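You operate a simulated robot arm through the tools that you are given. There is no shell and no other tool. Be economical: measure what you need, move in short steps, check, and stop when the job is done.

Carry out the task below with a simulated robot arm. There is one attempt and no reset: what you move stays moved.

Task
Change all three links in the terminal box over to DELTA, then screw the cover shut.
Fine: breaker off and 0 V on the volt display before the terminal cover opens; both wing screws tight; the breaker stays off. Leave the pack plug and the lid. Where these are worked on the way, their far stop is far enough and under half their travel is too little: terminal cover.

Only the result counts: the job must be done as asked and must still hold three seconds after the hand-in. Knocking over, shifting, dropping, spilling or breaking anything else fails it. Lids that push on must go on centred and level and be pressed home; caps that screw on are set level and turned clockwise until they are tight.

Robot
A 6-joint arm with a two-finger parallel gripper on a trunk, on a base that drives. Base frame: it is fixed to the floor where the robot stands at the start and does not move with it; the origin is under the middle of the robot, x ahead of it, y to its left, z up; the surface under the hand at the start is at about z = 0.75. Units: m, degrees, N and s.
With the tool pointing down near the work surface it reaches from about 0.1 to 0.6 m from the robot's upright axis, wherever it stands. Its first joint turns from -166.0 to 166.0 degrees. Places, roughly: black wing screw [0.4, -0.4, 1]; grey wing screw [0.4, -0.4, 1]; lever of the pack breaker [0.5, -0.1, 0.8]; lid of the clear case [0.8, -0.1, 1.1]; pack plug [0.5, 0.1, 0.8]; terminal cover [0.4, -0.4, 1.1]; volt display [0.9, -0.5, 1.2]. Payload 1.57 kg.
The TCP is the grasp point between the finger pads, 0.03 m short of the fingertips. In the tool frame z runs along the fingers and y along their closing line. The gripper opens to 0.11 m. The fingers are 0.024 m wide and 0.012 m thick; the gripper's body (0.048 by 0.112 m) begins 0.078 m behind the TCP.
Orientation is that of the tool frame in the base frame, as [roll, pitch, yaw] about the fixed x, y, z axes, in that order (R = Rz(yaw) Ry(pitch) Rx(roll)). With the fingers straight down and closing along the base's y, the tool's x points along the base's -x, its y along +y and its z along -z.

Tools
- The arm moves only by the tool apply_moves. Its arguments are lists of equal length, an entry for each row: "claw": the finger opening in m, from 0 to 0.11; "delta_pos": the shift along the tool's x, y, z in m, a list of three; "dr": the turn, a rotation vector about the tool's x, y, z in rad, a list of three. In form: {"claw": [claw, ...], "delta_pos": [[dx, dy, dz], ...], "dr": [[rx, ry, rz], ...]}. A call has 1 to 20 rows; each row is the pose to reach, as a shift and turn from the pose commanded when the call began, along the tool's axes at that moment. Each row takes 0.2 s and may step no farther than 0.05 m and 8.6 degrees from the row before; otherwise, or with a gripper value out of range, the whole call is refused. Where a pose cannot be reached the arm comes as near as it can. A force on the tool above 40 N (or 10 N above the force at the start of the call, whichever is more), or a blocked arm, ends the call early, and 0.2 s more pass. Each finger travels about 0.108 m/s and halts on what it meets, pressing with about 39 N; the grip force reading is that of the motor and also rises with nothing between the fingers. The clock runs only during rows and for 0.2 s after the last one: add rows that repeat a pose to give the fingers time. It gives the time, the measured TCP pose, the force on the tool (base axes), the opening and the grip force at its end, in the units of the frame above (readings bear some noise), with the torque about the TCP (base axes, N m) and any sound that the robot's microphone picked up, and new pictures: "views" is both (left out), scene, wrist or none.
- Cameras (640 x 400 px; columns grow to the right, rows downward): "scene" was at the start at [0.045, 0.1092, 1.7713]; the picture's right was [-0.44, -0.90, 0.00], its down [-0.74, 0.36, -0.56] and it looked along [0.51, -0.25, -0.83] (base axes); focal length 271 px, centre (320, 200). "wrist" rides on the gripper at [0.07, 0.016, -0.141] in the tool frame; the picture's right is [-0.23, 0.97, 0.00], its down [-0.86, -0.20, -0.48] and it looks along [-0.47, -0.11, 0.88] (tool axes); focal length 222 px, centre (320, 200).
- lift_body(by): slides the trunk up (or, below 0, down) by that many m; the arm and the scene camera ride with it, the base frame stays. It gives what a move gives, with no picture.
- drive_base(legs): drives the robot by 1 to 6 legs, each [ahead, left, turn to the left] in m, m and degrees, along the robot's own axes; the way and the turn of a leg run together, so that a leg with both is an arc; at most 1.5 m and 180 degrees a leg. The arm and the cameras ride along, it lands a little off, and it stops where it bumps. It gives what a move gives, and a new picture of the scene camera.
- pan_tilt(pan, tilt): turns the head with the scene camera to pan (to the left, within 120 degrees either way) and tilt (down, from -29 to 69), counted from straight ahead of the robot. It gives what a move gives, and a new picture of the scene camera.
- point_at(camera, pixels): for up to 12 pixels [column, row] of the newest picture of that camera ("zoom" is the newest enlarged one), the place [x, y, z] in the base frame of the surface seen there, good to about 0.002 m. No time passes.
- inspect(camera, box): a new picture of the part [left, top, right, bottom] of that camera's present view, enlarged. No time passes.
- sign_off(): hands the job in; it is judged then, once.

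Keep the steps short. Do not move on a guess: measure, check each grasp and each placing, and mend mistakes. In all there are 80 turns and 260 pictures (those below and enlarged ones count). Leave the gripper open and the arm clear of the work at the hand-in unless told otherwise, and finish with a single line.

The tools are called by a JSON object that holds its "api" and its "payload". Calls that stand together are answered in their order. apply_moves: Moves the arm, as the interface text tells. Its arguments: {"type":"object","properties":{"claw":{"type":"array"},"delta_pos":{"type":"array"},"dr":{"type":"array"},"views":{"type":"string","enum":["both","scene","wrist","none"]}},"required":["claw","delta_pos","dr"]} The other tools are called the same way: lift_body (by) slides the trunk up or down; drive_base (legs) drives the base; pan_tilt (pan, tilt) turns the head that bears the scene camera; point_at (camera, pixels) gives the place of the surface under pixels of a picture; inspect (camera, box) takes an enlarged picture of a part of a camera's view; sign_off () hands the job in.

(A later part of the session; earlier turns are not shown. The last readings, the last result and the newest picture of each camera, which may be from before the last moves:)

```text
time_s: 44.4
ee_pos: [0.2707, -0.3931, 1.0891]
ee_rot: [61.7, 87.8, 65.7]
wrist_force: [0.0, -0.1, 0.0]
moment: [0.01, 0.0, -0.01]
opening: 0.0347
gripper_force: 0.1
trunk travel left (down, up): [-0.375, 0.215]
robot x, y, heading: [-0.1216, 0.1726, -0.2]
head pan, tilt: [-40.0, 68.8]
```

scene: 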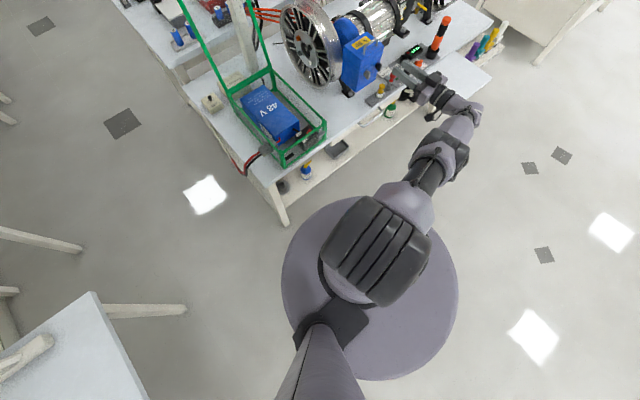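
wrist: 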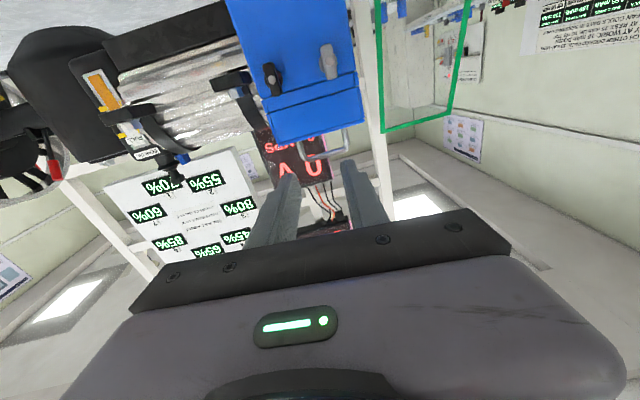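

Fully reachable now. I square up the orientation (≈4° yaw) and move in front of the grey wing screw.

{"api": "apply_moves", "payload": {"claw": [0.035, 0.035, 0.035, 0.035], "delta_pos": [[0.025, 0.012, 0.02], [0.05, 0.025, 0.04], [0.0755, 0.037, 0.0616], [0.0755, 0.037, 0.0616]], "dr": [[0.03, 0.006, -0.012], [0.05, 0.012, -0.024], [0.069, 0.018, -0.035], [0.069, 0.018, -0.035]], "views": "wrist"}}

{"api": "inspect", "payload": {"camera": "scene", "box": [330, 30, 426, 90]}}

```text
time_s: 45.4
ee_pos: [0.3294, -0.3534, 1.0128]
ee_rot: [-147.2, 89.8, -147.2]
wrist_force: [-0.4, -0.9, 0.8]
moment: [0.02, 0.02, 0.0]
opening: 0.0353
gripper_force: 0.0
out of reach, approached as far as the arm can: row 2
trunk travel left (down, up): [-0.375, 0.215]
robot x, y, heading: [-0.1242, 0.1668, 0.0]
head pan, tilt: [-40.0, 68.8]
```

wrist: 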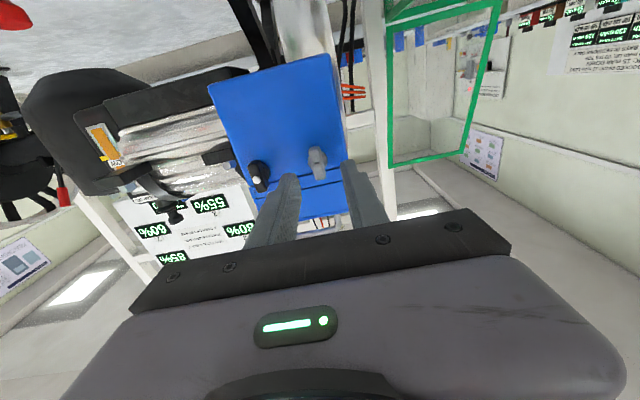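

```text
6.67 times, centred on (378, 60) of scene
```

zoom: 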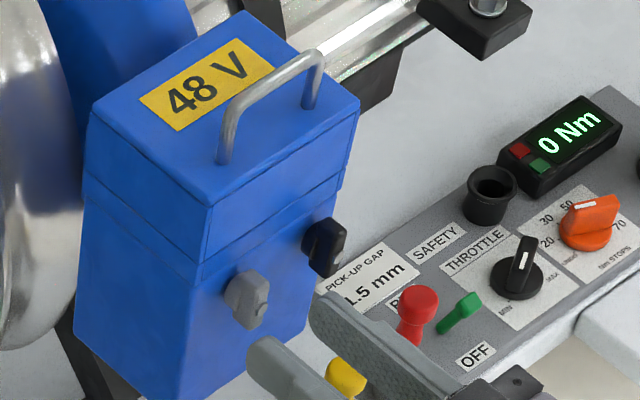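

Squared up. I measure the grey wing and its tilt in the wrist view.

{"api": "inspect", "payload": {"camera": "wrist", "box": [230, 130, 358, 210]}}

{"api": "point_at", "payload": {"camera": "wrist", "pixels": [[315, 152], [317, 160], [319, 168], [322, 177], [257, 167], [260, 174], [262, 182], [290, 180], [366, 190]]}}

```text
5.00 times, centred on (294, 170) of wrist
```

zoom: 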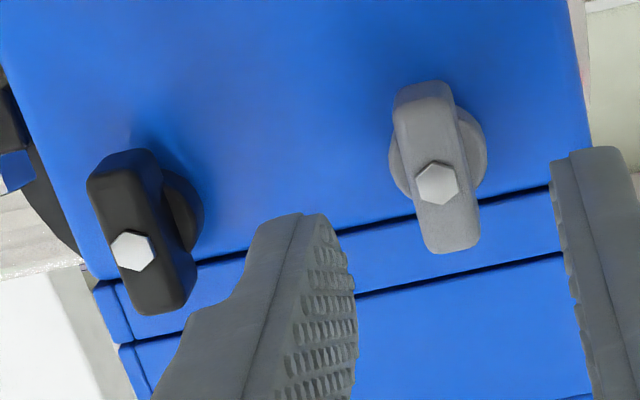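

```text
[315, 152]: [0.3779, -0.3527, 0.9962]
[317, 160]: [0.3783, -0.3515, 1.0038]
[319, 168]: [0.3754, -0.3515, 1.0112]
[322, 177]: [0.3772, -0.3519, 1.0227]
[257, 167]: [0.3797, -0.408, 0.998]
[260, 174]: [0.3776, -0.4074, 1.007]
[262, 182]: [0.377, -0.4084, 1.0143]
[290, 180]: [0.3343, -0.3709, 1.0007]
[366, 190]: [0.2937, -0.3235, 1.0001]
```

Grey wing: vertical, axis at y=-0.3515, z=1.0105, front at x=0.377. I advance and grip.

{"api": "apply_moves", "payload": {"claw": [0.035, 0.035, 0.035, 0, 0, 0], "delta_pos": [[0.002, 0.002, 0.015], [0.002, 0.002, 0.034], [0.002, 0.002, 0.034], [0.002, 0.002, 0.034], [0.002, 0.002, 0.034], [0.002, 0.002, 0.034]], "dr": [[0, 0, 0], [0, 0, 0], [0, 0, 0], [0, 0, 0], [0, 0, 0], [0, 0, 0]], "views": "wrist"}}

```text
time_s: 46.5
ee_pos: [0.3542, -0.3539, 1.0188]
ee_rot: [-131.4, 89.5, -132.1]
wrist_force: [-1.8, -17.8, -7.1]
moment: [0.03, 0.92, -0.3]
opening: 0.0109
gripper_force: 28.8
out of reach, approached as far as the arm can: row 1, 2, 3, 4, 5
trunk travel left (down, up): [-0.375, 0.215]
robot x, y, heading: [-0.1204, 0.1677, -0.3]
head pan, tilt: [-40.0, 68.8]
stopped in row 5: the force on the tool passed its limit at 42 N (the readings are from after the stop); the commanded pose is now the measured one
```

wrist: 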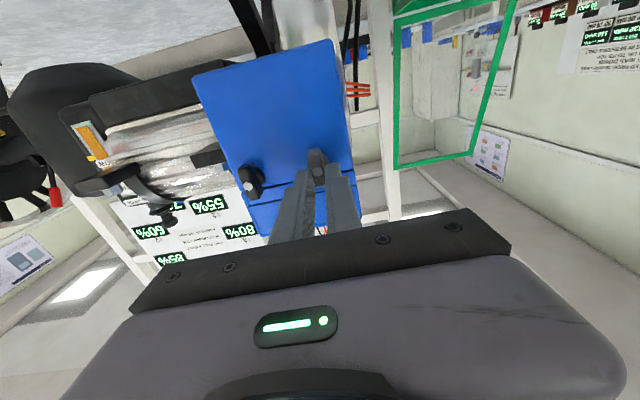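

Gripped, but the arm is at a reach limit and strains. I release, back away, and move the base forward-left for a better posture.

{"api": "apply_moves", "payload": {"claw": [0.035, 0.035, 0.035, 0.035, 0.035, 0.035, 0.035], "delta_pos": [[0, 0, 0], [0, 0, 0], [0, 0, -0.03], [0, 0, -0.07], [0, 0, -0.11], [0, 0, -0.15], [0, 0, -0.16]], "dr": [[0, 0, 0], [0, 0, 0], [0, 0, 0], [0, 0, 0], [0, 0, 0], [0, 0, 0], [0, 0, 0]], "views": "none"}}

{"api": "drive_base", "payload": {"legs": [[0.09, 0.05, 0]]}}

```text
time_s: 48.1
ee_pos: [0.1995, -0.37, 1.0075]
ee_rot: [-109.1, 89.7, -109.6]
wrist_force: [0.0, 1.0, 0.4]
moment: [-0.02, 0.02, -0.01]
opening: 0.035
gripper_force: 0.0
out of reach, approached as far as the arm can: row 4, 5, 6, 7
trunk travel left (down, up): [-0.375, 0.215]
robot x, y, heading: [-0.1217, 0.171, -0.1]
head pan, tilt: [-40.0, 68.8]
```

```text
time_s: 49.3
ee_pos: [0.2878, -0.3216, 1.0075]
ee_rot: [-112.4, 89.8, -113.0]
wrist_force: [0.7, 0.6, -0.7]
moment: [0.04, 0.03, -0.01]
opening: 0.0349
gripper_force: 0.2
trunk travel left (down, up): [-0.375, 0.215]
robot x, y, heading: [-0.0305, 0.218, -0.4]
head pan, tilt: [-40.0, 68.8]
```

scene: 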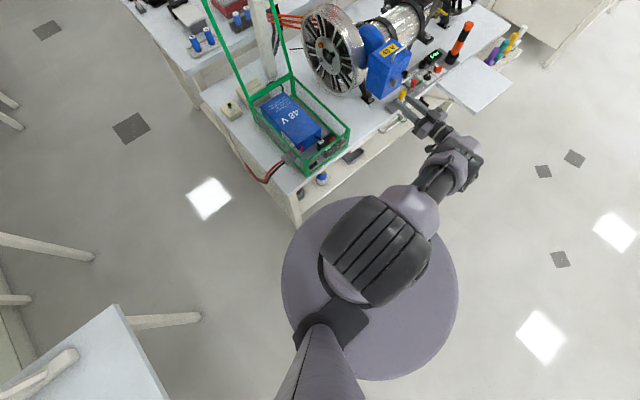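

Now a test move to the pre-grasp point in front of the grey screw.

{"api": "apply_moves", "payload": {"claw": [0.035, 0.035, 0.035], "delta_pos": [[-0.002, -0.015, 0.02], [-0.003, -0.03, 0.04], [-0.003, -0.03, 0.042]], "dr": [[0, 0, 0], [0, 0, 0], [0, 0, 0]], "views": "wrist"}}

```text
time_s: 50.1
ee_pos: [0.3204, -0.3297, 1.0235]
ee_rot: [-109.4, 89.7, -110.1]
wrist_force: [-0.2, -0.8, -0.6]
moment: [-0.01, -0.02, 0.01]
opening: 0.0351
gripper_force: 0.1
out of reach, approached as far as the arm can: row 1, 2, 3
trunk travel left (down, up): [-0.375, 0.215]
robot x, y, heading: [-0.0308, 0.223, -0.2]
head pan, tilt: [-40.0, 68.8]
```

wrist: 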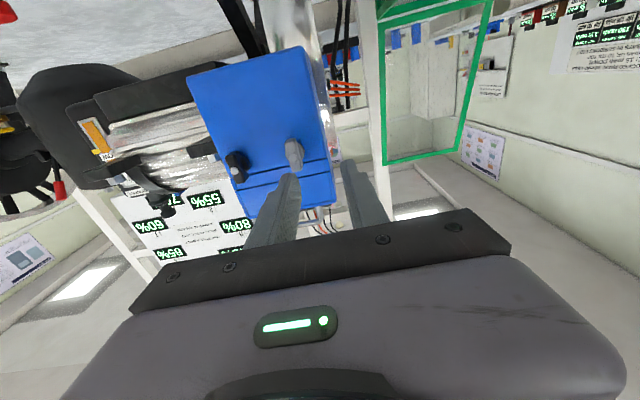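

It resists going low. I raise the hand 0.1 and lower the trunk 0.12 so the forearm is flatter.

{"api": "apply_moves", "payload": {"claw": [0.035, 0.035, 0.035, 0.035], "delta_pos": [[-0.03, 0, -0.02], [-0.06, -0.01, -0.02], [-0.09, -0.02, -0.02], [-0.12, -0.02, -0.02]], "dr": [[0, 0, 0], [0, 0, 0], [0, 0, 0], [0, 0, 0]], "views": "none"}}

{"api": "lift_body", "payload": {"by": -0.12}}

```text
time_s: 51.1
ee_pos: [0.3005, -0.3554, 1.1415]
ee_rot: [-125.8, 89.9, -126.4]
wrist_force: [-0.8, -0.7, 0.6]
moment: [0.0, 0.01, 0.02]
opening: 0.035
gripper_force: 0.0
out of reach, approached as far as the arm can: row 1, 2
trunk travel left (down, up): [-0.375, 0.215]
robot x, y, heading: [-0.032, 0.2232, -0.4]
head pan, tilt: [-40.0, 68.8]
```

```text
time_s: 52.6
ee_pos: [0.3011, -0.3551, 1.0212]
ee_rot: [-122.7, 89.8, -123.3]
wrist_force: [0.0, -0.3, -0.1]
moment: [-0.02, 0.01, 0.01]
opening: 0.0351
gripper_force: 0.1
trunk travel left (down, up): [-0.255, 0.335]
robot x, y, heading: [-0.0301, 0.2179, -0.3]
head pan, tilt: [-40.0, 68.8]
```

Good, reachable now. I step to pre-grasp.

{"api": "apply_moves", "payload": {"claw": [0.035, 0.035, 0.035], "delta_pos": [[0.005, 0.002, 0.015], [0.0105, 0.0036, 0.03], [0.0105, 0.0036, 0.03]], "dr": [[-0.005, 0, 0], [-0.01, 0, 0], [-0.01, 0, 0]], "views": "wrist"}}

{"api": "inspect", "payload": {"camera": "wrist", "box": [230, 130, 390, 230]}}

```text
time_s: 53.4
ee_pos: [0.3318, -0.3533, 1.0096]
ee_rot: [-126.3, 89.9, -126.3]
wrist_force: [0.0, 0.2, 0.5]
moment: [0.0, -0.01, 0.03]
opening: 0.0347
gripper_force: 0.0
trunk travel left (down, up): [-0.255, 0.335]
robot x, y, heading: [-0.0297, 0.2187, -0.5]
head pan, tilt: [-40.0, 68.8]
```

wrist: 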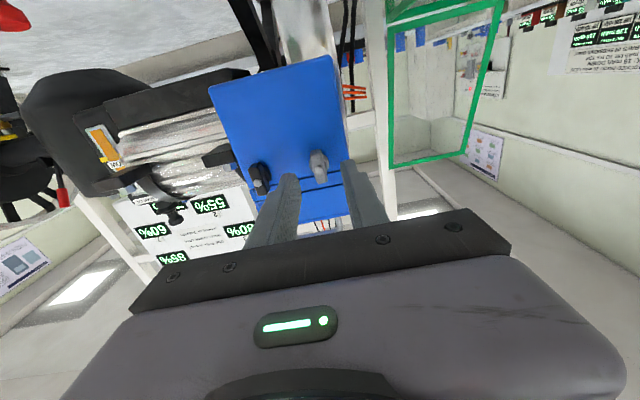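

```text
4.00 times, centred on (310, 180) of wrist
```

zoom: 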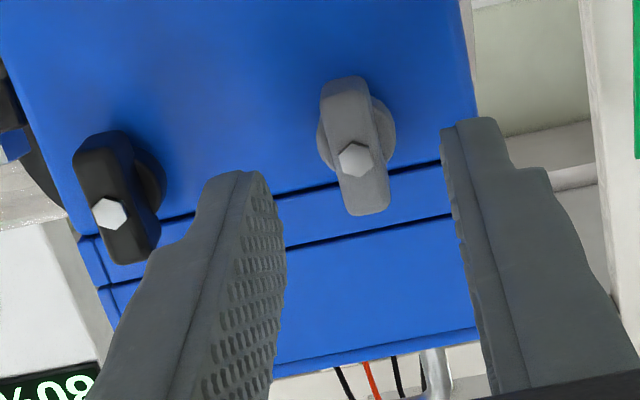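

Reachable without flags. I advance 0.031, grip, and begin the counter-clockwise turn (−z about the tool).

{"api": "apply_moves", "payload": {"claw": [0.035, 0.035, 0.0, 0, 0, 0, 0, 0, 0], "delta_pos": [[0, 0.001, 0.016], [0, 0.002, 0.031], [0, 0.002, 0.031], [0, 0.002, 0.031], [0, 0.002, 0.031], [0, 0.002, 0.031], [0, 0.002, 0.031], [0, 0.002, 0.031], [0, 0.002, 0.031]], "dr": [[0, 0, 0], [0, 0, 0], [0, 0, 0], [0, 0, 0], [0, 0, 0], [0, 0, -0.14], [0, 0, -0.28], [0, 0, -0.42], [0, 0, -0.56]], "views": "wrist"}}

```text
time_s: 54.9
ee_pos: [0.3671, -0.3545, 1.006]
ee_rot: [-91.1, 79.5, -90.1]
wrist_force: [-12.7, 33.6, 7.8]
moment: [0.7, -0.44, 0.19]
opening: 0.0146
gripper_force: 30.6
out of reach, approached as far as the arm can: row 6, 7
trunk travel left (down, up): [-0.255, 0.335]
robot x, y, heading: [-0.0309, 0.2221, -0.2]
head pan, tilt: [-40.0, 68.8]
stopped in row 7: the force on the tool passed its limit at 59 N (the readings are from after the stop); the commanded pose is now the measured one
```

wrist: 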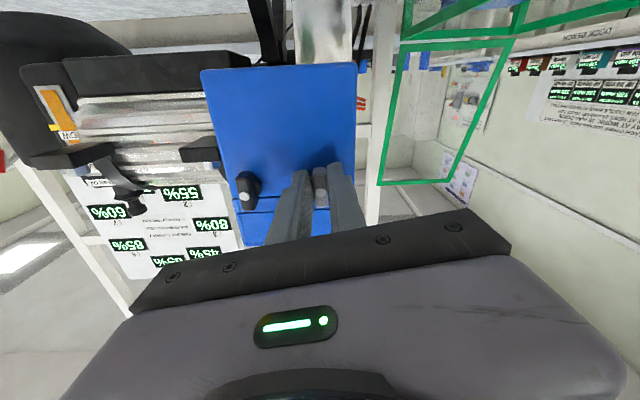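

The wrist roll is at its end in this direction. I release, back off, and roll +180° so there is room to turn counter-clockwise.

{"api": "apply_moves", "payload": {"claw": [0.045, 0.045, 0.045, 0.045, 0.045, 0.045, 0.045, 0.045, 0.045, 0.045, 0.045, 0.045, 0.045, 0.045, 0.045, 0.045], "delta_pos": [[0, 0, 0], [0, 0, 0], [0, 0, -0.03], [0, 0, -0.06], [0, 0, -0.06], [0, 0, -0.06], [0, 0, -0.06], [0, 0, -0.06], [0, 0, -0.06], [0, 0, -0.06], [0, 0, -0.06], [0, 0, -0.06], [0, 0, -0.06], [0, 0, -0.06], [0, 0, -0.06], [0, 0, -0.06]], "dr": [[0, 0, 0], [0, 0, 0], [0, 0, 0], [0, 0, 0.1], [0, 0, 0.24], [0, 0, 0.38], [0, 0, 0.52], [0, 0, 0.66], [0, 0, 0.8], [0, 0, 0.94], [0, 0, 1.08], [0, 0, 1.22], [0, 0, 1.36], [0, 0, 1.5], [0, 0, 1.64], [0, 0, 1.755]], "views": "none"}}

{"api": "apply_moves", "payload": {"claw": [0.04, 0.04, 0.04, 0.04, 0.04, 0.04, 0.04, 0.04, 0.04, 0.04, 0.04, 0.04], "delta_pos": [[0, 0, 0], [0, 0, 0], [0, 0, 0], [0, 0, 0], [0, 0, 0], [0, 0, 0], [0, 0, 0], [0, 0, 0], [0, 0, 0], [0, 0, 0], [0, 0, 0], [0, 0, 0]], "dr": [[0, 0, 0.14], [0, 0, 0.28], [0, 0, 0.42], [0, 0, 0.56], [0, 0, 0.7], [0, 0, 0.84], [0, 0, 0.98], [0, 0, 1.12], [0, 0, 1.26], [0, 0, 1.4], [0, 0, 1.54], [0, 0, 1.571]], "views": "both"}}

```text
time_s: 58.3
ee_pos: [0.3082, -0.362, 1.0037]
ee_rot: [90.3, -0.4, 90.5]
wrist_force: [1.0, 0.3, -0.2]
moment: [-0.03, 0.0, 0.01]
opening: 0.045
gripper_force: 0.1
out of reach, approached as far as the arm can: row 3
trunk travel left (down, up): [-0.255, 0.335]
robot x, y, heading: [-0.0325, 0.2209, -0.2]
head pan, tilt: [-40.0, 68.8]
```

```text
time_s: 60.9
ee_pos: [0.3077, -0.3605, 1.003]
ee_rot: [-142.6, -89.7, -36.7]
wrist_force: [-0.3, 0.5, -1.0]
moment: [0.04, -0.02, -0.02]
opening: 0.0401
gripper_force: 0.0
trunk travel left (down, up): [-0.255, 0.335]
robot x, y, heading: [-0.0298, 0.2193, -0.3]
head pan, tilt: [-40.0, 68.8]
```

scene: 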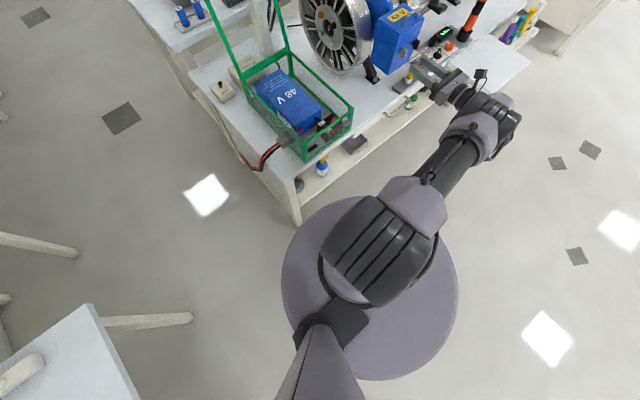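
wrist: 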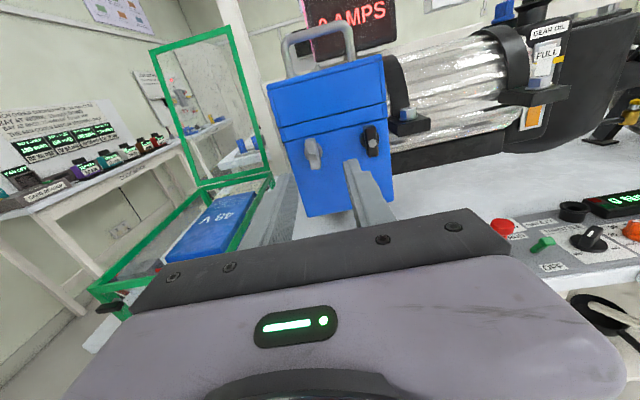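

Camera is now on top with room to turn. I measure both wings.

{"api": "inspect", "payload": {"camera": "wrist", "box": [260, 80, 420, 180]}}

{"api": "point_at", "payload": {"camera": "wrist", "pixels": [[310, 145], [312, 152], [314, 162], [370, 133], [372, 142], [374, 150], [282, 200], [360, 165]]}}

```text
4.00 times, centred on (340, 130) of wrist
```

zoom: 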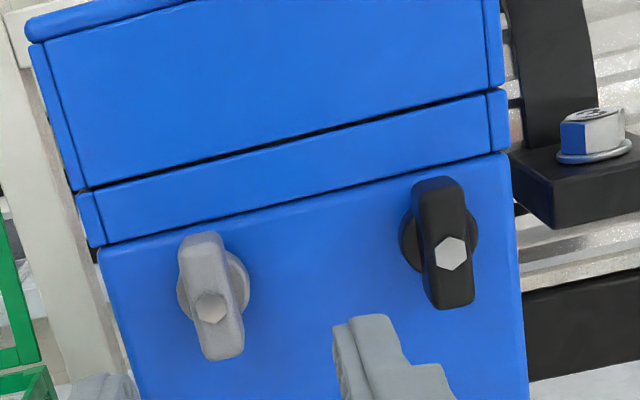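

```text
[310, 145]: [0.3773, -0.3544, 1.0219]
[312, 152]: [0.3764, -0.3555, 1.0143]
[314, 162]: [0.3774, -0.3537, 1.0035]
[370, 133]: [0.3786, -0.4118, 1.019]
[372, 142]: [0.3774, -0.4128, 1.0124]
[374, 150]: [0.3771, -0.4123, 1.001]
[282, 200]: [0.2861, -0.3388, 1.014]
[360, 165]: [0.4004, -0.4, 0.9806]
```

Grey wing is +0.006 in y and +0.009 in z from the TCP. I advance and grip.

{"api": "apply_moves", "payload": {"claw": [0.04, 0.04, 0.04, 0, 0, 0], "delta_pos": [[0.009, -0.006, 0.015], [0.009, -0.006, 0.035], [0.009, -0.006, 0.054], [0.009, -0.006, 0.054], [0.009, -0.006, 0.054], [0.009, -0.006, 0.054]], "dr": [[-0.006, 0, 0], [-0.012, 0, 0], [-0.012, 0, 0], [-0.012, 0, 0], [-0.012, 0, 0], [-0.012, 0, 0]], "views": "wrist"}}

{"api": "inspect", "payload": {"camera": "wrist", "box": [230, 110, 390, 210]}}

```text
time_s: 62.3
ee_pos: [0.3608, -0.3543, 1.0131]
ee_rot: [-158.4, -89.6, -21.6]
wrist_force: [1.5, 8.9, -5.3]
moment: [0.05, -0.59, 0.17]
opening: 0.0108
gripper_force: 28.8
trunk travel left (down, up): [-0.255, 0.335]
robot x, y, heading: [-0.0339, 0.2227, -0.4]
head pan, tilt: [-40.0, 68.8]
```

wrist: 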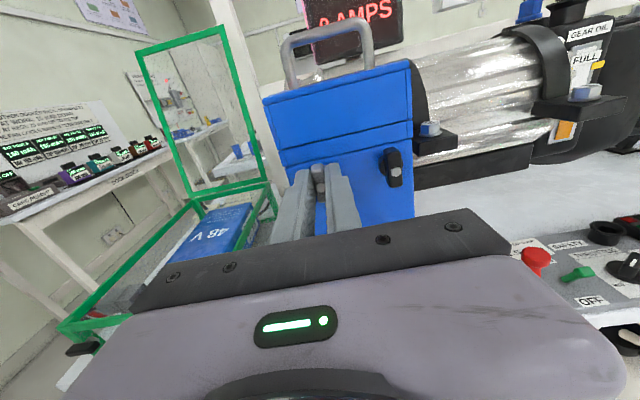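

```text
4.00 times, centred on (310, 160) of wrist
```

zoom: 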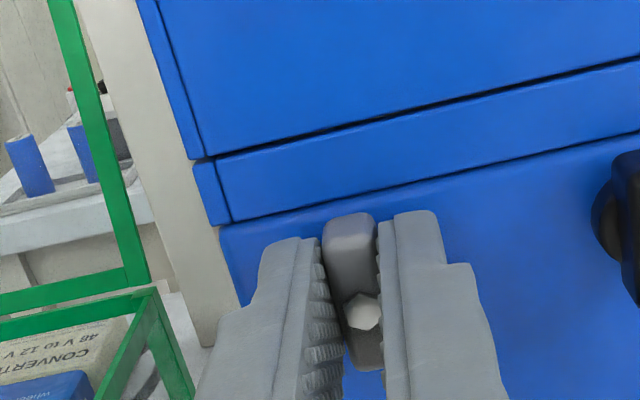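

Well gripped. I turn counter-clockwise 160°.

{"api": "apply_moves", "payload": {"claw": [0, 0, 0, 0, 0, 0, 0, 0, 0, 0, 0, 0, 0, 0, 0, 0, 0, 0, 0, 0], "delta_pos": [[0, 0, 0], [0, 0, 0], [0, 0, 0], [0, 0, 0], [0, 0, 0], [0, 0, 0], [0, 0, 0], [0, 0, 0], [0, 0, 0], [0, 0, 0], [0, 0, 0], [0, 0, 0], [0, 0, 0], [0, 0, 0], [0, 0, 0], [0, 0, 0], [0, 0, 0], [0, 0, 0], [0, 0, 0], [0, 0, 0]], "dr": [[0, 0, -0.14], [0, 0, -0.28], [0, 0, -0.42], [0, 0, -0.56], [0, 0, -0.7], [0, 0, -0.84], [0, 0, -0.98], [0, 0, -1.12], [0, 0, -1.26], [0, 0, -1.4], [0, 0, -1.54], [0, 0, -1.68], [0, 0, -1.82], [0, 0, -1.96], [0, 0, -2.1], [0, 0, -2.24], [0, 0, -2.38], [0, 0, -2.52], [0, 0, -2.66], [0, 0, -2.8]], "views": "wrist"}}

```text
time_s: 63.9
ee_pos: [0.3613, -0.3472, 1.0176]
ee_rot: [89.9, -39.4, 90.4]
wrist_force: [-13.6, 27.5, 17.4]
moment: [0.79, -0.85, 0.64]
opening: 0.0255
gripper_force: 37.3
trunk travel left (down, up): [-0.255, 0.335]
robot x, y, heading: [-0.031, 0.2226, -0.4]
head pan, tilt: [-40.0, 68.8]
stopped in row 7: the force on the tool passed its limit at 42 N (the readings are from after the stop); the commanded pose is now the measured one
```

wrist: 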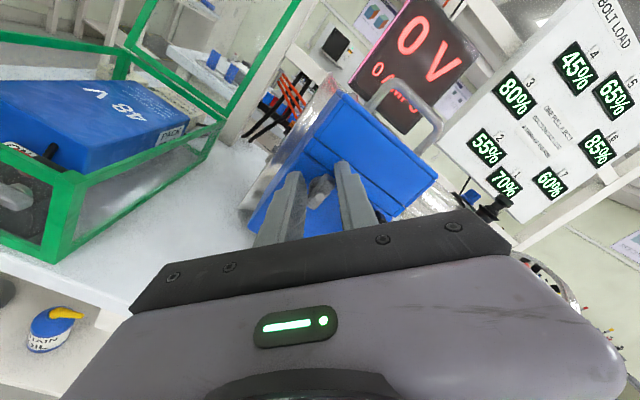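

Stopped by force. I look at whether the wing turned or slipped.

{"api": "inspect", "payload": {"camera": "wrist", "box": [260, 130, 420, 230]}}

```text
4.00 times, centred on (340, 180) of wrist
```

zoom: 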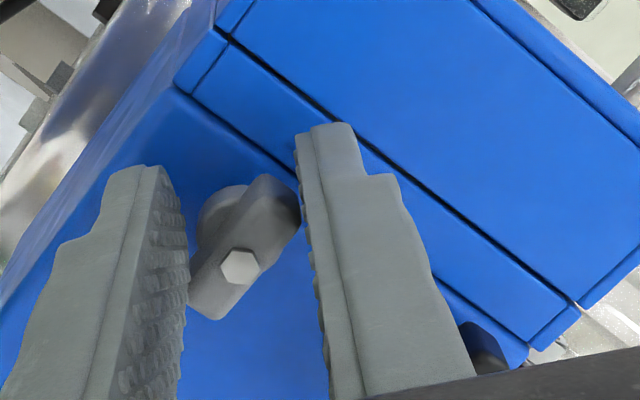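

The wing did not follow; the fingers slipped round it. I release, roll back to upright in place, regrip and turn slowly.

{"api": "apply_moves", "payload": {"claw": [0.045, 0.045, 0.045, 0.045, 0.045, 0.045, 0.045, 0.045, 0, 0, 0, 0, 0, 0, 0, 0, 0, 0, 0, 0], "delta_pos": [[-0.003, 0, 0], [-0.009, 0, 0], [-0.0092, 0.0003, 0], [-0.0092, 0.0003, 0], [-0.0092, 0.0003, 0], [-0.0092, 0.0003, 0], [-0.0092, 0.0003, 0.001], [-0.0092, 0.0003, 0.002], [-0.0092, 0.0003, 0.002], [-0.0092, 0.0003, 0.002], [-0.0092, 0.0003, 0.002], [-0.0092, 0.0003, 0.002], [-0.0092, 0.0003, 0.002], [-0.0092, 0.0003, 0.002], [-0.0092, 0.0003, 0.002], [-0.0092, 0.0003, 0.002], [-0.0092, 0.0003, 0.002], [-0.0092, 0.0003, 0.002], [-0.0092, 0.0003, 0.002], [-0.0092, 0.0003, 0.002]], "dr": [[0, 0, 0], [0, 0, 0.05], [0, 0, 0.19], [0, 0, 0.33], [0, 0, 0.47], [0, 0, 0.61], [0, 0, 0.75], [0, 0, 0.885], [0, 0, 0.885], [0, 0, 0.885], [0, 0, 0.885], [0, 0, 0.87], [0, 0, 0.855], [0, 0, 0.84], [0, 0, 0.825], [0, 0, 0.81], [0, 0, 0.795], [0, 0, 0.78], [0, 0, 0.765], [0, 0, 0.75]], "views": "wrist"}}

{"api": "inspect", "payload": {"camera": "wrist", "box": [230, 110, 390, 210]}}

```text
time_s: 66.3
ee_pos: [0.3655, -0.3544, 1.0087]
ee_rot: [-132.7, -89.6, -46.8]
wrist_force: [-7.3, 20.0, 8.4]
moment: [-0.05, -0.61, 0.04]
opening: 0.0111
gripper_force: 28.6
trunk travel left (down, up): [-0.255, 0.335]
robot x, y, heading: [-0.0294, 0.224, -0.3]
head pan, tilt: [-40.0, 68.8]
stopped in row 12: the force on the tool passed its limit at 46 N (the readings are from after the stop); the commanded pose is now the measured one
```

wrist: 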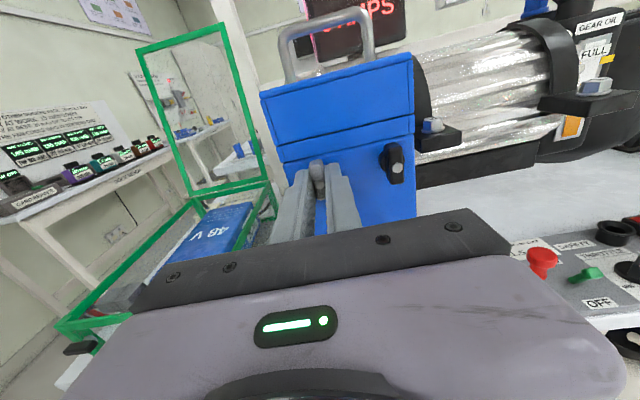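

```text
4.00 times, centred on (310, 160) of wrist
```

zoom: 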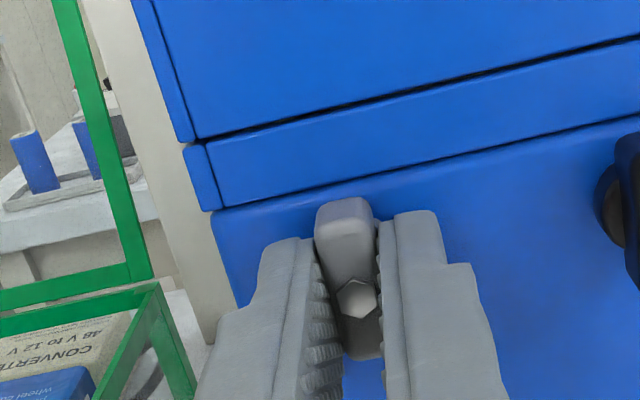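

Side force of 20 N in +y: the grip is off-centre. I shift towards +y 3 mm while gripped and read forces.

{"api": "apply_moves", "payload": {"claw": [0, 0, 0], "delta_pos": [[0.001, -0.0015, -0.001], [0.001, -0.003, -0.002], [0.001, -0.003, -0.002]], "dr": [[0, 0, 0], [0, 0, 0], [0, 0, 0]], "views": "none"}}

```text
time_s: 67.1
ee_pos: [0.3647, -0.3541, 1.0094]
ee_rot: [-150.6, -89.6, -28.9]
wrist_force: [16.2, 3.3, 11.6]
moment: [0.0, -0.26, -0.42]
opening: 0.011
gripper_force: 28.7
trunk travel left (down, up): [-0.255, 0.335]
robot x, y, heading: [-0.0311, 0.2222, -0.2]
head pan, tilt: [-40.0, 68.8]
```

Side force gone. I undo the small back-off and turn slowly counter-clockwise.

{"api": "apply_moves", "payload": {"claw": [0, 0, 0, 0, 0, 0, 0, 0, 0, 0], "delta_pos": [[0.001, 0, 0.0015], [0.001, 0, 0.0015], [0.001, 0, 0.0015], [0.001, 0, 0.0015], [0.001, 0, 0.0015], [0.001, 0, 0.0015], [0.001, 0, 0.0015], [0.001, 0, 0.0015], [0.001, 0, 0.0015], [0.001, 0, 0.0015]], "dr": [[0, 0, 0], [0, 0, -0.04], [0, 0, -0.08], [0, 0, -0.12], [0, 0, -0.16], [0, 0, -0.2], [0, 0, -0.24], [0, 0, -0.28], [0, 0, -0.32], [0, 0, -0.36]], "views": "wrist"}}

{"api": "inspect", "payload": {"camera": "wrist", "box": [230, 110, 390, 210]}}

```text
time_s: 69.3
ee_pos: [0.3645, -0.3536, 1.0063]
ee_rot: [91.3, -69.7, 89.0]
wrist_force: [-1.4, 6.6, -10.5]
moment: [0.95, 0.51, -0.38]
opening: 0.0182
gripper_force: 32.8
trunk travel left (down, up): [-0.255, 0.335]
robot x, y, heading: [-0.0356, 0.2235, -0.2]
head pan, tilt: [-40.0, 68.8]
```

wrist: 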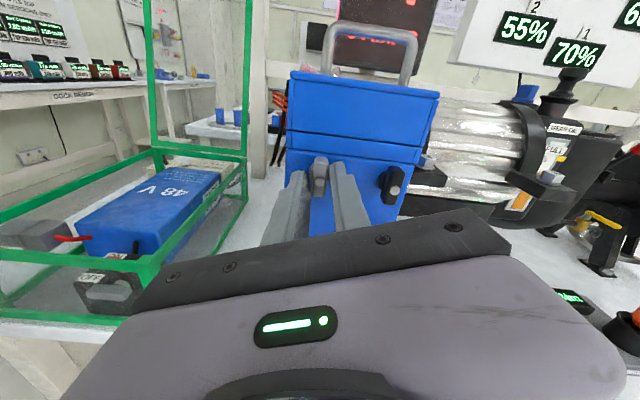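

```text
4.00 times, centred on (310, 160) of wrist
```

zoom: 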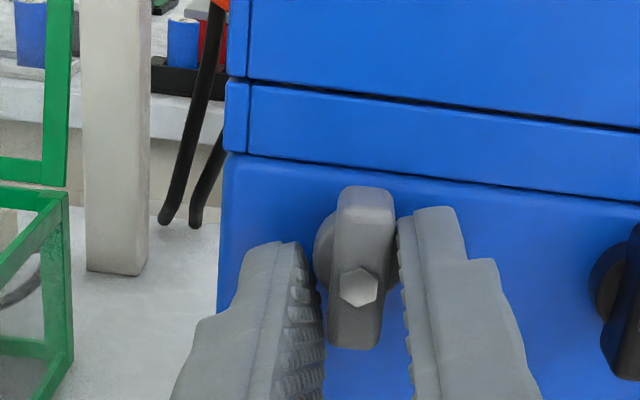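

Nearly 0.95 Nm counter-clockwise did not move it — maybe it is already at its open stop. I test a gentle clockwise turn.

{"api": "apply_moves", "payload": {"claw": [0, 0, 0, 0, 0, 0, 0, 0, 0, 0, 0, 0, 0], "delta_pos": [[0, 0, 0], [0, 0, 0], [0, 0, 0], [0, 0, 0], [0, 0, 0], [0, 0, 0], [0, 0, 0], [0, 0, 0], [0, 0, 0], [0, 0, 0], [0, 0, 0], [0, 0, 0], [0, 0, 0]], "dr": [[0, 0, 0.06], [0, 0, 0.12], [0, 0, 0.18], [0, 0, 0.24], [0, 0, 0.3], [0, 0, 0.36], [0, 0, 0.42], [0, 0, 0.48], [0, 0, 0.54], [0, 0, 0.6], [0, 0, 0.66], [0, 0, 0.72], [0, 0, 0.78]], "views": "wrist"}}

{"api": "inspect", "payload": {"camera": "wrist", "box": [230, 110, 390, 210]}}

```text
time_s: 72.1
ee_pos: [0.3655, -0.3534, 1.0093]
ee_rot: [-91.0, -65.6, -88.7]
wrist_force: [-8.1, 14.6, -13.4]
moment: [-0.02, 0.59, 0.06]
opening: 0.011
gripper_force: 28.6
trunk travel left (down, up): [-0.255, 0.335]
robot x, y, heading: [-0.0298, 0.2216, -0.3]
head pan, tilt: [-40.0, 68.8]
```

wrist: 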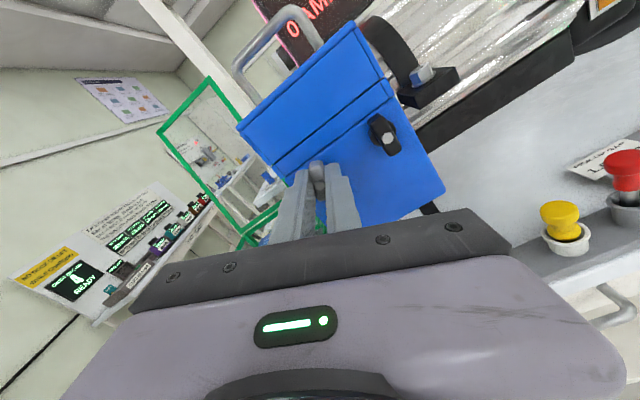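

```text
4.00 times, centred on (310, 160) of wrist
```

zoom: 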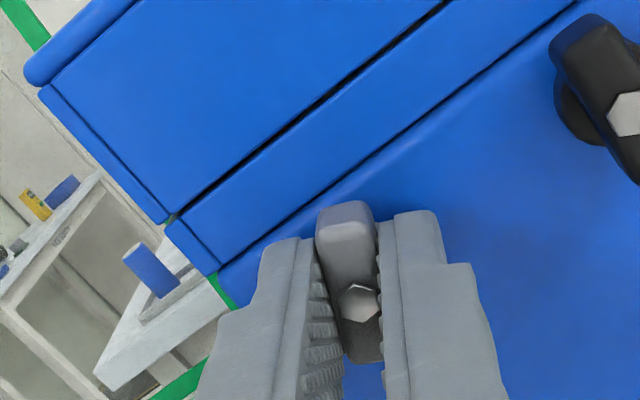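

It turned clockwise freely (opening still 0.011): the grey screw was already loose at its stop. I turn it back and go on to the black one to check the same.

{"api": "apply_moves", "payload": {"claw": [0, 0, 0, 0, 0, 0, 0, 0.04, 0.04, 0.04, 0.04, 0.04, 0.04, 0.04], "delta_pos": [[0, 0, 0], [0, 0, 0], [0, 0, 0], [0, 0, 0], [0, 0, 0], [0, 0, 0], [0, 0, 0], [0, 0, 0], [0, 0, 0], [0, 0, -0.03], [0, 0, -0.06], [0.019, 0.025, -0.06], [0.034, 0.053, -0.06], [0.034, 0.053, -0.06]], "dr": [[0, 0, -0.06], [0, 0, -0.12], [0, 0, -0.18], [0, 0, -0.24], [0, 0, -0.3], [0, 0, -0.36], [0, 0, -0.42], [0, 0, -0.42], [0, 0, -0.42], [0, 0, -0.42], [0, 0, -0.42], [0, 0, -0.42], [0, 0, -0.42], [0, 0, -0.42]], "views": "wrist"}}

{"api": "inspect", "payload": {"camera": "wrist", "box": [210, 80, 370, 180]}}

```text
time_s: 75.1
ee_pos: [0.3044, -0.3947, 1.0261]
ee_rot: [-135.5, -89.4, -44.3]
wrist_force: [0.2, -0.2, 0.1]
moment: [-0.03, -0.04, 0.02]
opening: 0.0402
gripper_force: 0.1
out of reach, approached as far as the arm can: row 13, 14
trunk travel left (down, up): [-0.255, 0.335]
robot x, y, heading: [-0.0318, 0.2207, -0.5]
head pan, tilt: [-40.0, 68.8]
```

wrist: 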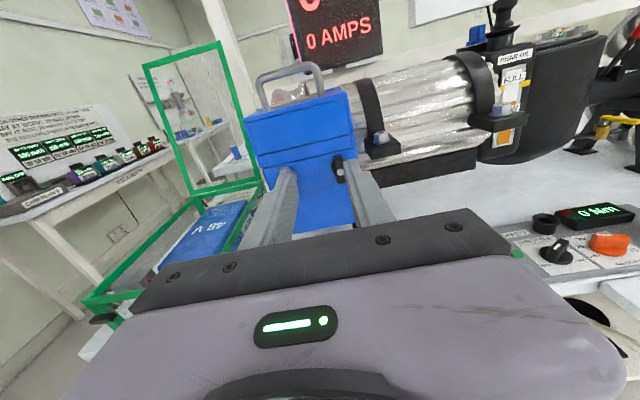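

```text
4.00 times, centred on (290, 130) of wrist
```

zoom: 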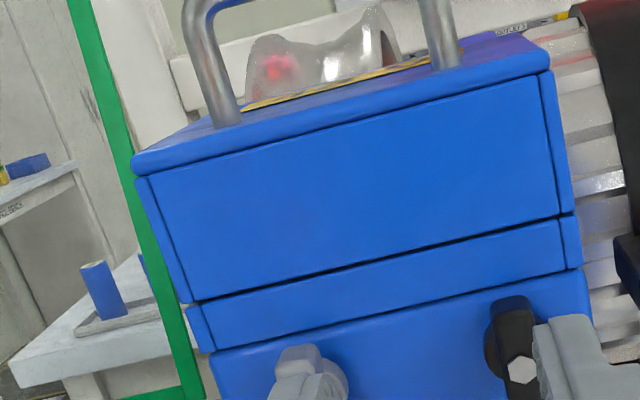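

The far side is just out of reach; I shift the base right by 0.05 and re-measure.

{"api": "drive_base", "payload": {"legs": [[0, -0.06, 0]]}}

{"api": "apply_moves", "payload": {"claw": [0.04, 0.04], "delta_pos": [[-0.006, 0, 0], [-0.012, 0, 0]], "dr": [[0, 0, 0], [0, 0, 0]], "views": "wrist"}}

{"api": "inspect", "payload": {"camera": "wrist", "box": [190, 80, 350, 180]}}

```text
time_s: 76.1
ee_pos: [0.3033, -0.4561, 1.0281]
ee_rot: [-134.9, -89.4, -44.9]
wrist_force: [-0.1, -0.9, -0.7]
moment: [-0.03, -0.04, 0.03]
opening: 0.0399
gripper_force: 0.0
trunk travel left (down, up): [-0.255, 0.335]
robot x, y, heading: [-0.0307, 0.1653, -0.7]
head pan, tilt: [-40.0, 68.8]
```

scene: 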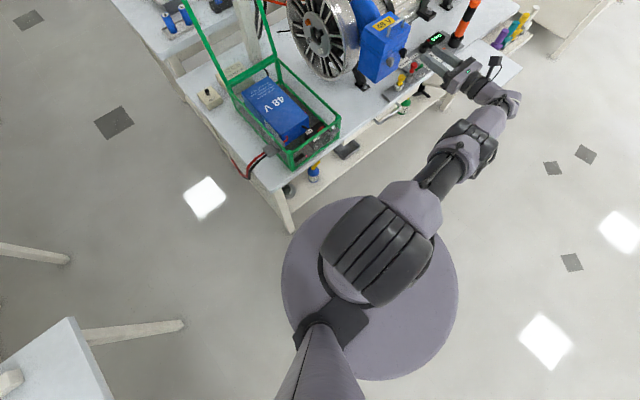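

```text
time_s: 76.7
ee_pos: [0.302, -0.4503, 1.0174]
ee_rot: [-141.8, -89.5, -37.8]
wrist_force: [-0.9, 0.5, 0.3]
moment: [0.0, -0.02, 0.0]
opening: 0.0399
gripper_force: 0.0
out of reach, approached as far as the arm can: row 2
trunk travel left (down, up): [-0.255, 0.335]
robot x, y, heading: [-0.0329, 0.1632, -0.1]
head pan, tilt: [-40.0, 68.8]
```

wrist: 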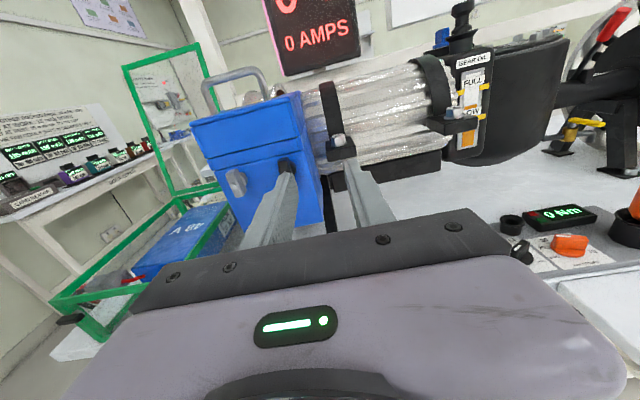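

```text
4.00 times, centred on (270, 130) of wrist
```

zoom: 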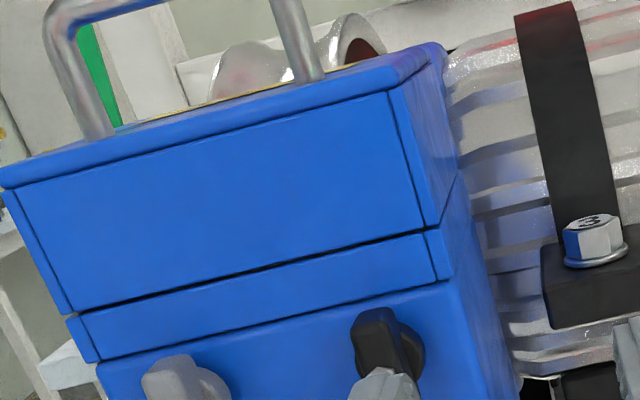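

I move across to the black screw axis (y≈-0.411), forward, grip and test counter-clockwise by 0.3 rad.

{"api": "apply_moves", "payload": {"claw": [0.04, 0.04, 0.04, 0.04, 0.04, 0, 0, 0, 0, 0], "delta_pos": [[-0.004, -0.02, 0], [-0.008, -0.0395, 0], [-0.008, -0.0395, 0.03], [-0.008, -0.0395, 0.062], [-0.008, -0.0395, 0.062], [-0.008, -0.0395, 0.062], [-0.008, -0.0395, 0.062], [-0.008, -0.0395, 0.062], [-0.008, -0.0395, 0.062], [-0.008, -0.0395, 0.062]], "dr": [[0, 0, 0], [0, 0, 0], [0, 0, 0], [0, 0, 0], [0, 0, 0], [0, 0, 0], [0, 0, 0], [0, 0, -0.1], [0, 0, -0.2], [0, 0, -0.3]], "views": "wrist"}}

{"api": "inspect", "payload": {"camera": "wrist", "box": [230, 110, 390, 210]}}

```text
time_s: 78.9
ee_pos: [0.3634, -0.4129, 1.0068]
ee_rot: [91.7, -73.2, 88.7]
wrist_force: [3.4, -27.2, -6.3]
moment: [0.96, -0.48, -0.74]
opening: 0.0173
gripper_force: 32.1
trunk travel left (down, up): [-0.255, 0.335]
robot x, y, heading: [-0.0314, 0.1642, -0.0]
head pan, tilt: [-40.0, 68.8]
```

wrist: 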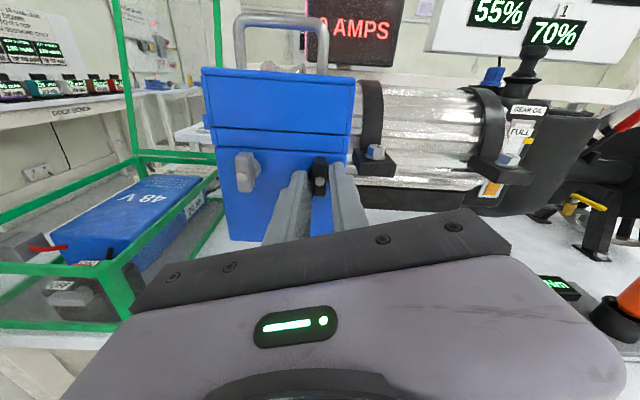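

```text
4.00 times, centred on (310, 160) of wrist
```

zoom: 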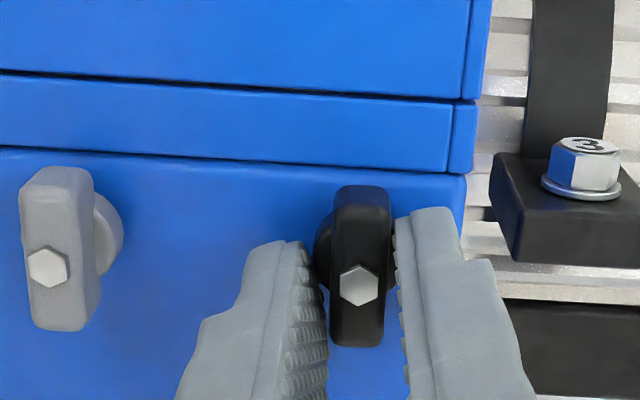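

Black is also loose at its stop. Both are free, breaker off, 0 V. I release, back off and level the roll before pointing the hand down for the cover handle.

{"api": "apply_moves", "payload": {"claw": [0.045, 0.045, 0.045, 0.045, 0.045, 0.045, 0.045, 0.045], "delta_pos": [[0, 0, 0], [0, 0, 0], [0, 0, -0.03], [0, 0, -0.06], [0, 0, -0.09], [0.01, 0, -0.12], [0.03, 0, -0.15], [0.05, 0, -0.17]], "dr": [[0, 0, 0], [0, 0, 0], [0, 0, 0.1], [0, 0, 0.2], [0, 0, 0.295], [0, 0, 0.295], [0, 0, 0.295], [0, 0, 0.295]], "views": "none"}}

{"api": "lift_body", "payload": {"by": 0.14}}

{"api": "apply_moves", "payload": {"claw": [0.045, 0.045, 0.045, 0.045, 0.045, 0.045, 0.045, 0.045, 0.045, 0.045, 0.045, 0.045], "delta_pos": [[0.005, 0, -0.005], [0.01, 0, -0.01], [0.015, 0, -0.015], [0.02, 0, -0.02], [0.025, 0, -0.025], [0.03, 0, -0.03], [0.035, 0, -0.03], [0.04, 0, -0.03], [0.045, 0, -0.03], [0.05, 0, -0.03], [0.055, 0, -0.03], [0.055, 0, -0.03]], "dr": [[0, -0.143, 0], [0, -0.286, 0], [0, -0.429, 0], [0, -0.571, 0], [0, -0.714, 0], [0, -0.857, 0], [0, -1.0, 0], [0, -1.143, 0], [0, -1.286, 0], [0, -1.429, 0], [0, -1.571, 0], [0, -1.571, 0]], "views": "wrist"}}

```text
time_s: 80.7
ee_pos: [0.1942, -0.397, 1.0569]
ee_rot: [-171.2, -89.5, -8.6]
wrist_force: [0.0, 0.4, 1.1]
moment: [0.0, 0.0, 0.06]
opening: 0.0451
gripper_force: 0.2
trunk travel left (down, up): [-0.255, 0.335]
robot x, y, heading: [-0.0309, 0.1636, -0.1]
head pan, tilt: [-40.0, 68.8]
```

```text
time_s: 82.4
ee_pos: [0.1944, -0.3976, 1.197]
ee_rot: [-170.6, -89.6, -9.3]
wrist_force: [0.2, -0.3, 0.5]
moment: [0.0, 0.02, 0.0]
opening: 0.045
gripper_force: 0.0
trunk travel left (down, up): [-0.395, 0.195]
robot x, y, heading: [-0.034, 0.1611, -0.4]
head pan, tilt: [-40.0, 68.8]
```

```text
time_s: 85.0
ee_pos: [0.1637, -0.3983, 1.2527]
ee_rot: [180.0, 0.5, 0.2]
wrist_force: [0.0, 0.6, -0.7]
moment: [0.02, -0.04, 0.0]
opening: 0.0451
gripper_force: 0.0
trunk travel left (down, up): [-0.395, 0.195]
robot x, y, heading: [-0.0322, 0.164, -0.4]
head pan, tilt: [-40.0, 68.8]
```

wrist: 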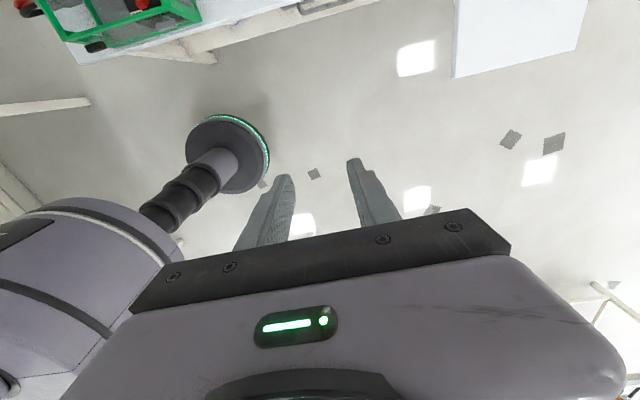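

Hand is down. I drive the base right 0.15 to bring the box within hand-down reach, with the hand high.

{"api": "drive_base", "payload": {"legs": [[0.03, -0.15, 0.3]]}}

{"api": "apply_moves", "payload": {"claw": [0.045, 0.045, 0.045, 0.045, 0.045, 0.045, 0.045, 0.045, 0.045, 0.045, 0.045, 0.045], "delta_pos": [[0, -0.02, -0.01], [0, -0.05, -0.02], [0.02, -0.08, -0.02], [0.05, -0.11, -0.02], [0.08, -0.14, -0.02], [0.11, -0.16, -0.02], [0.14, -0.17, -0.02], [0.17, -0.173, -0.02], [0.2, -0.173, -0.02], [0.22, -0.173, -0.02], [0.22, -0.173, -0.02], [0.22, -0.173, -0.02]], "dr": [[0, 0, -0.143], [0, 0, -0.286], [0, 0, -0.429], [0, 0, -0.571], [0, 0, -0.714], [0, 0, -0.857], [0, 0, -1.0], [0, 0, -1.143], [0, 0, -1.286], [0, 0, -1.429], [0, 0, -1.571], [0, 0, -1.571]], "views": "both"}}

```text
time_s: 86.4
ee_pos: [0.1985, -0.5504, 1.2505]
ee_rot: [-179.9, 0.4, 0.6]
wrist_force: [0.2, 0.0, -0.1]
moment: [0.01, 0.01, 0.01]
opening: 0.0449
gripper_force: 0.2
trunk travel left (down, up): [-0.395, 0.195]
robot x, y, heading: [-0.0044, 0.0119, 0.0]
head pan, tilt: [-40.0, 68.8]
```

scene: 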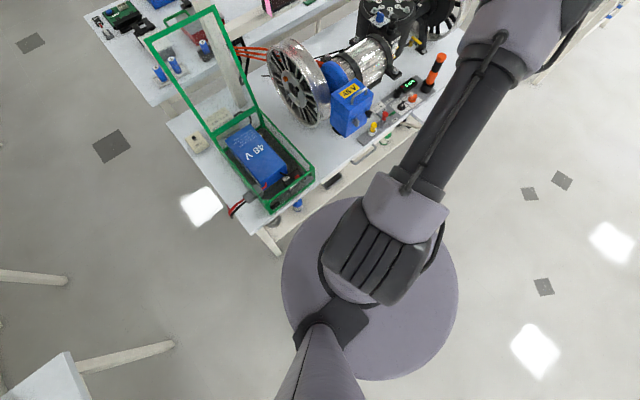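

```text
time_s: 89.0
ee_pos: [0.4177, -0.3741, 1.2692]
ee_rot: [-179.6, -0.1, 90.8]
wrist_force: [0.3, 0.4, -0.5]
moment: [0.0, 0.0, 0.0]
opening: 0.0452
gripper_force: 0.0
trunk travel left (down, up): [-0.395, 0.195]
robot x, y, heading: [-0.0005, 0.0133, -0.1]
head pan, tilt: [-40.0, 68.8]
```

scene: 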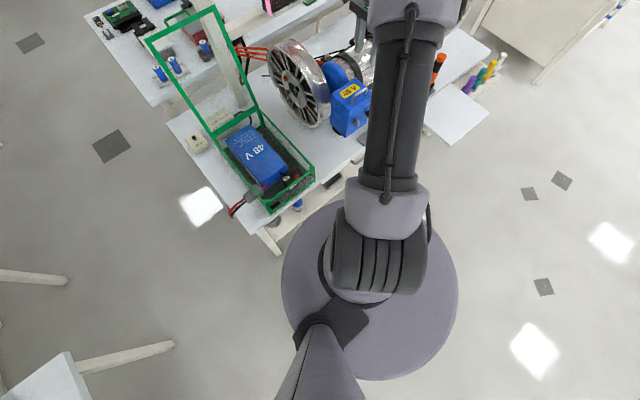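
wrist: 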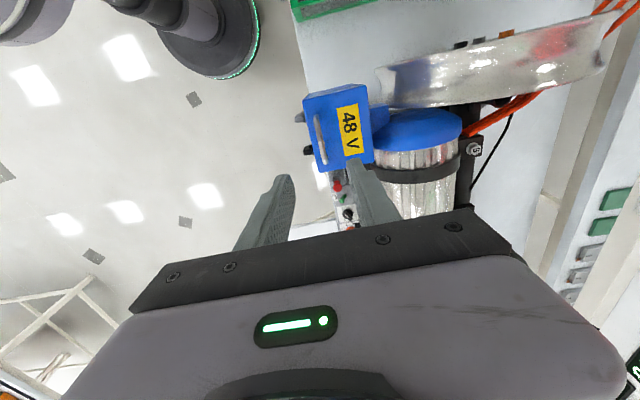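

I measure the handle in the wrist view.

{"api": "inspect", "payload": {"camera": "wrist", "box": [280, 75, 408, 180]}}

{"api": "point_at", "payload": {"camera": "wrist", "pixels": [[318, 120], [321, 138], [324, 155], [306, 100], [318, 170], [366, 88], [373, 160], [340, 95], [333, 150]]}}

```text
3.81 times, centred on (344, 128) of wrist
```

zoom: 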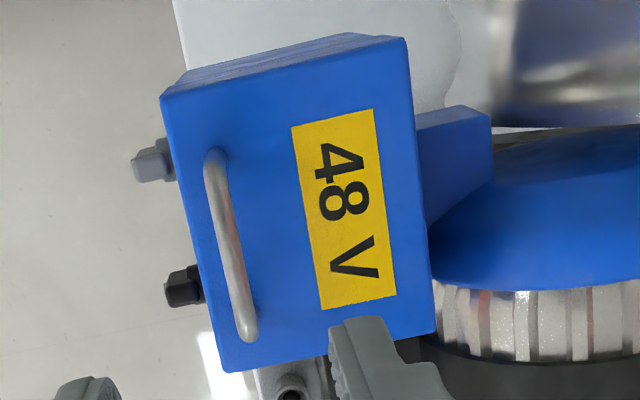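

```text
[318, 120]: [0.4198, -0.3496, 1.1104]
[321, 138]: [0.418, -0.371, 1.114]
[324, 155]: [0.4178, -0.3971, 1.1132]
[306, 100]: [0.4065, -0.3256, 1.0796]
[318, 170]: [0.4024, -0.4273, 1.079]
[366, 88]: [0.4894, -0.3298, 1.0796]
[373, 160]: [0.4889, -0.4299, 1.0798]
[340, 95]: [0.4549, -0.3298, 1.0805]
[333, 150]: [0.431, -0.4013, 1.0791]
```

Handle bar: centre (0.418,-0.375), top z 1.114. I lower onto it and grip.

{"api": "apply_moves", "payload": {"claw": [0.045, 0.045, 0.045, 0.045, 0.045, 0.0, 0.0, 0.0], "delta_pos": [[0, 0, 0.04], [0, 0, 0.08], [0, 0, 0.12], [0, 0, 0.146], [0, 0, 0.146], [0, 0, 0.146], [0, 0, 0.146], [0, 0, 0.146]], "dr": [[0, 0, -0.005], [0, 0, -0.01], [0, 0, -0.014], [0, 0, -0.014], [0, 0, -0.014], [0, 0, -0.014], [0, 0, -0.014], [0, 0, -0.014]], "views": "wrist"}}

```text
time_s: 90.8
ee_pos: [0.4166, -0.3719, 1.1267]
ee_rot: [-179.6, -0.1, 91.5]
wrist_force: [22.3, 0.9, 4.1]
moment: [0.28, -0.42, -0.64]
opening: 0.0083
gripper_force: 27.3
trunk travel left (down, up): [-0.395, 0.195]
robot x, y, heading: [-0.0002, 0.0127, -0.1]
head pan, tilt: [-40.0, 68.8]
```

wrist: 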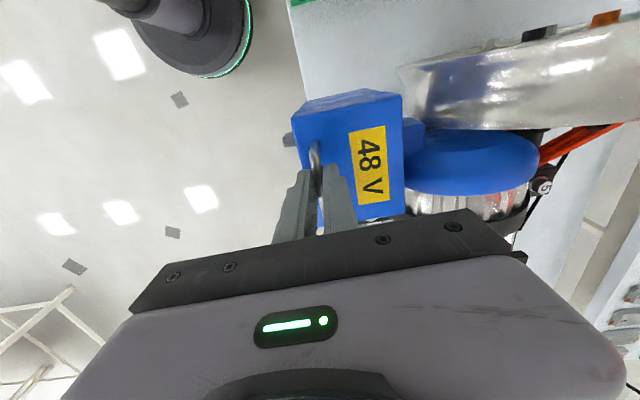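

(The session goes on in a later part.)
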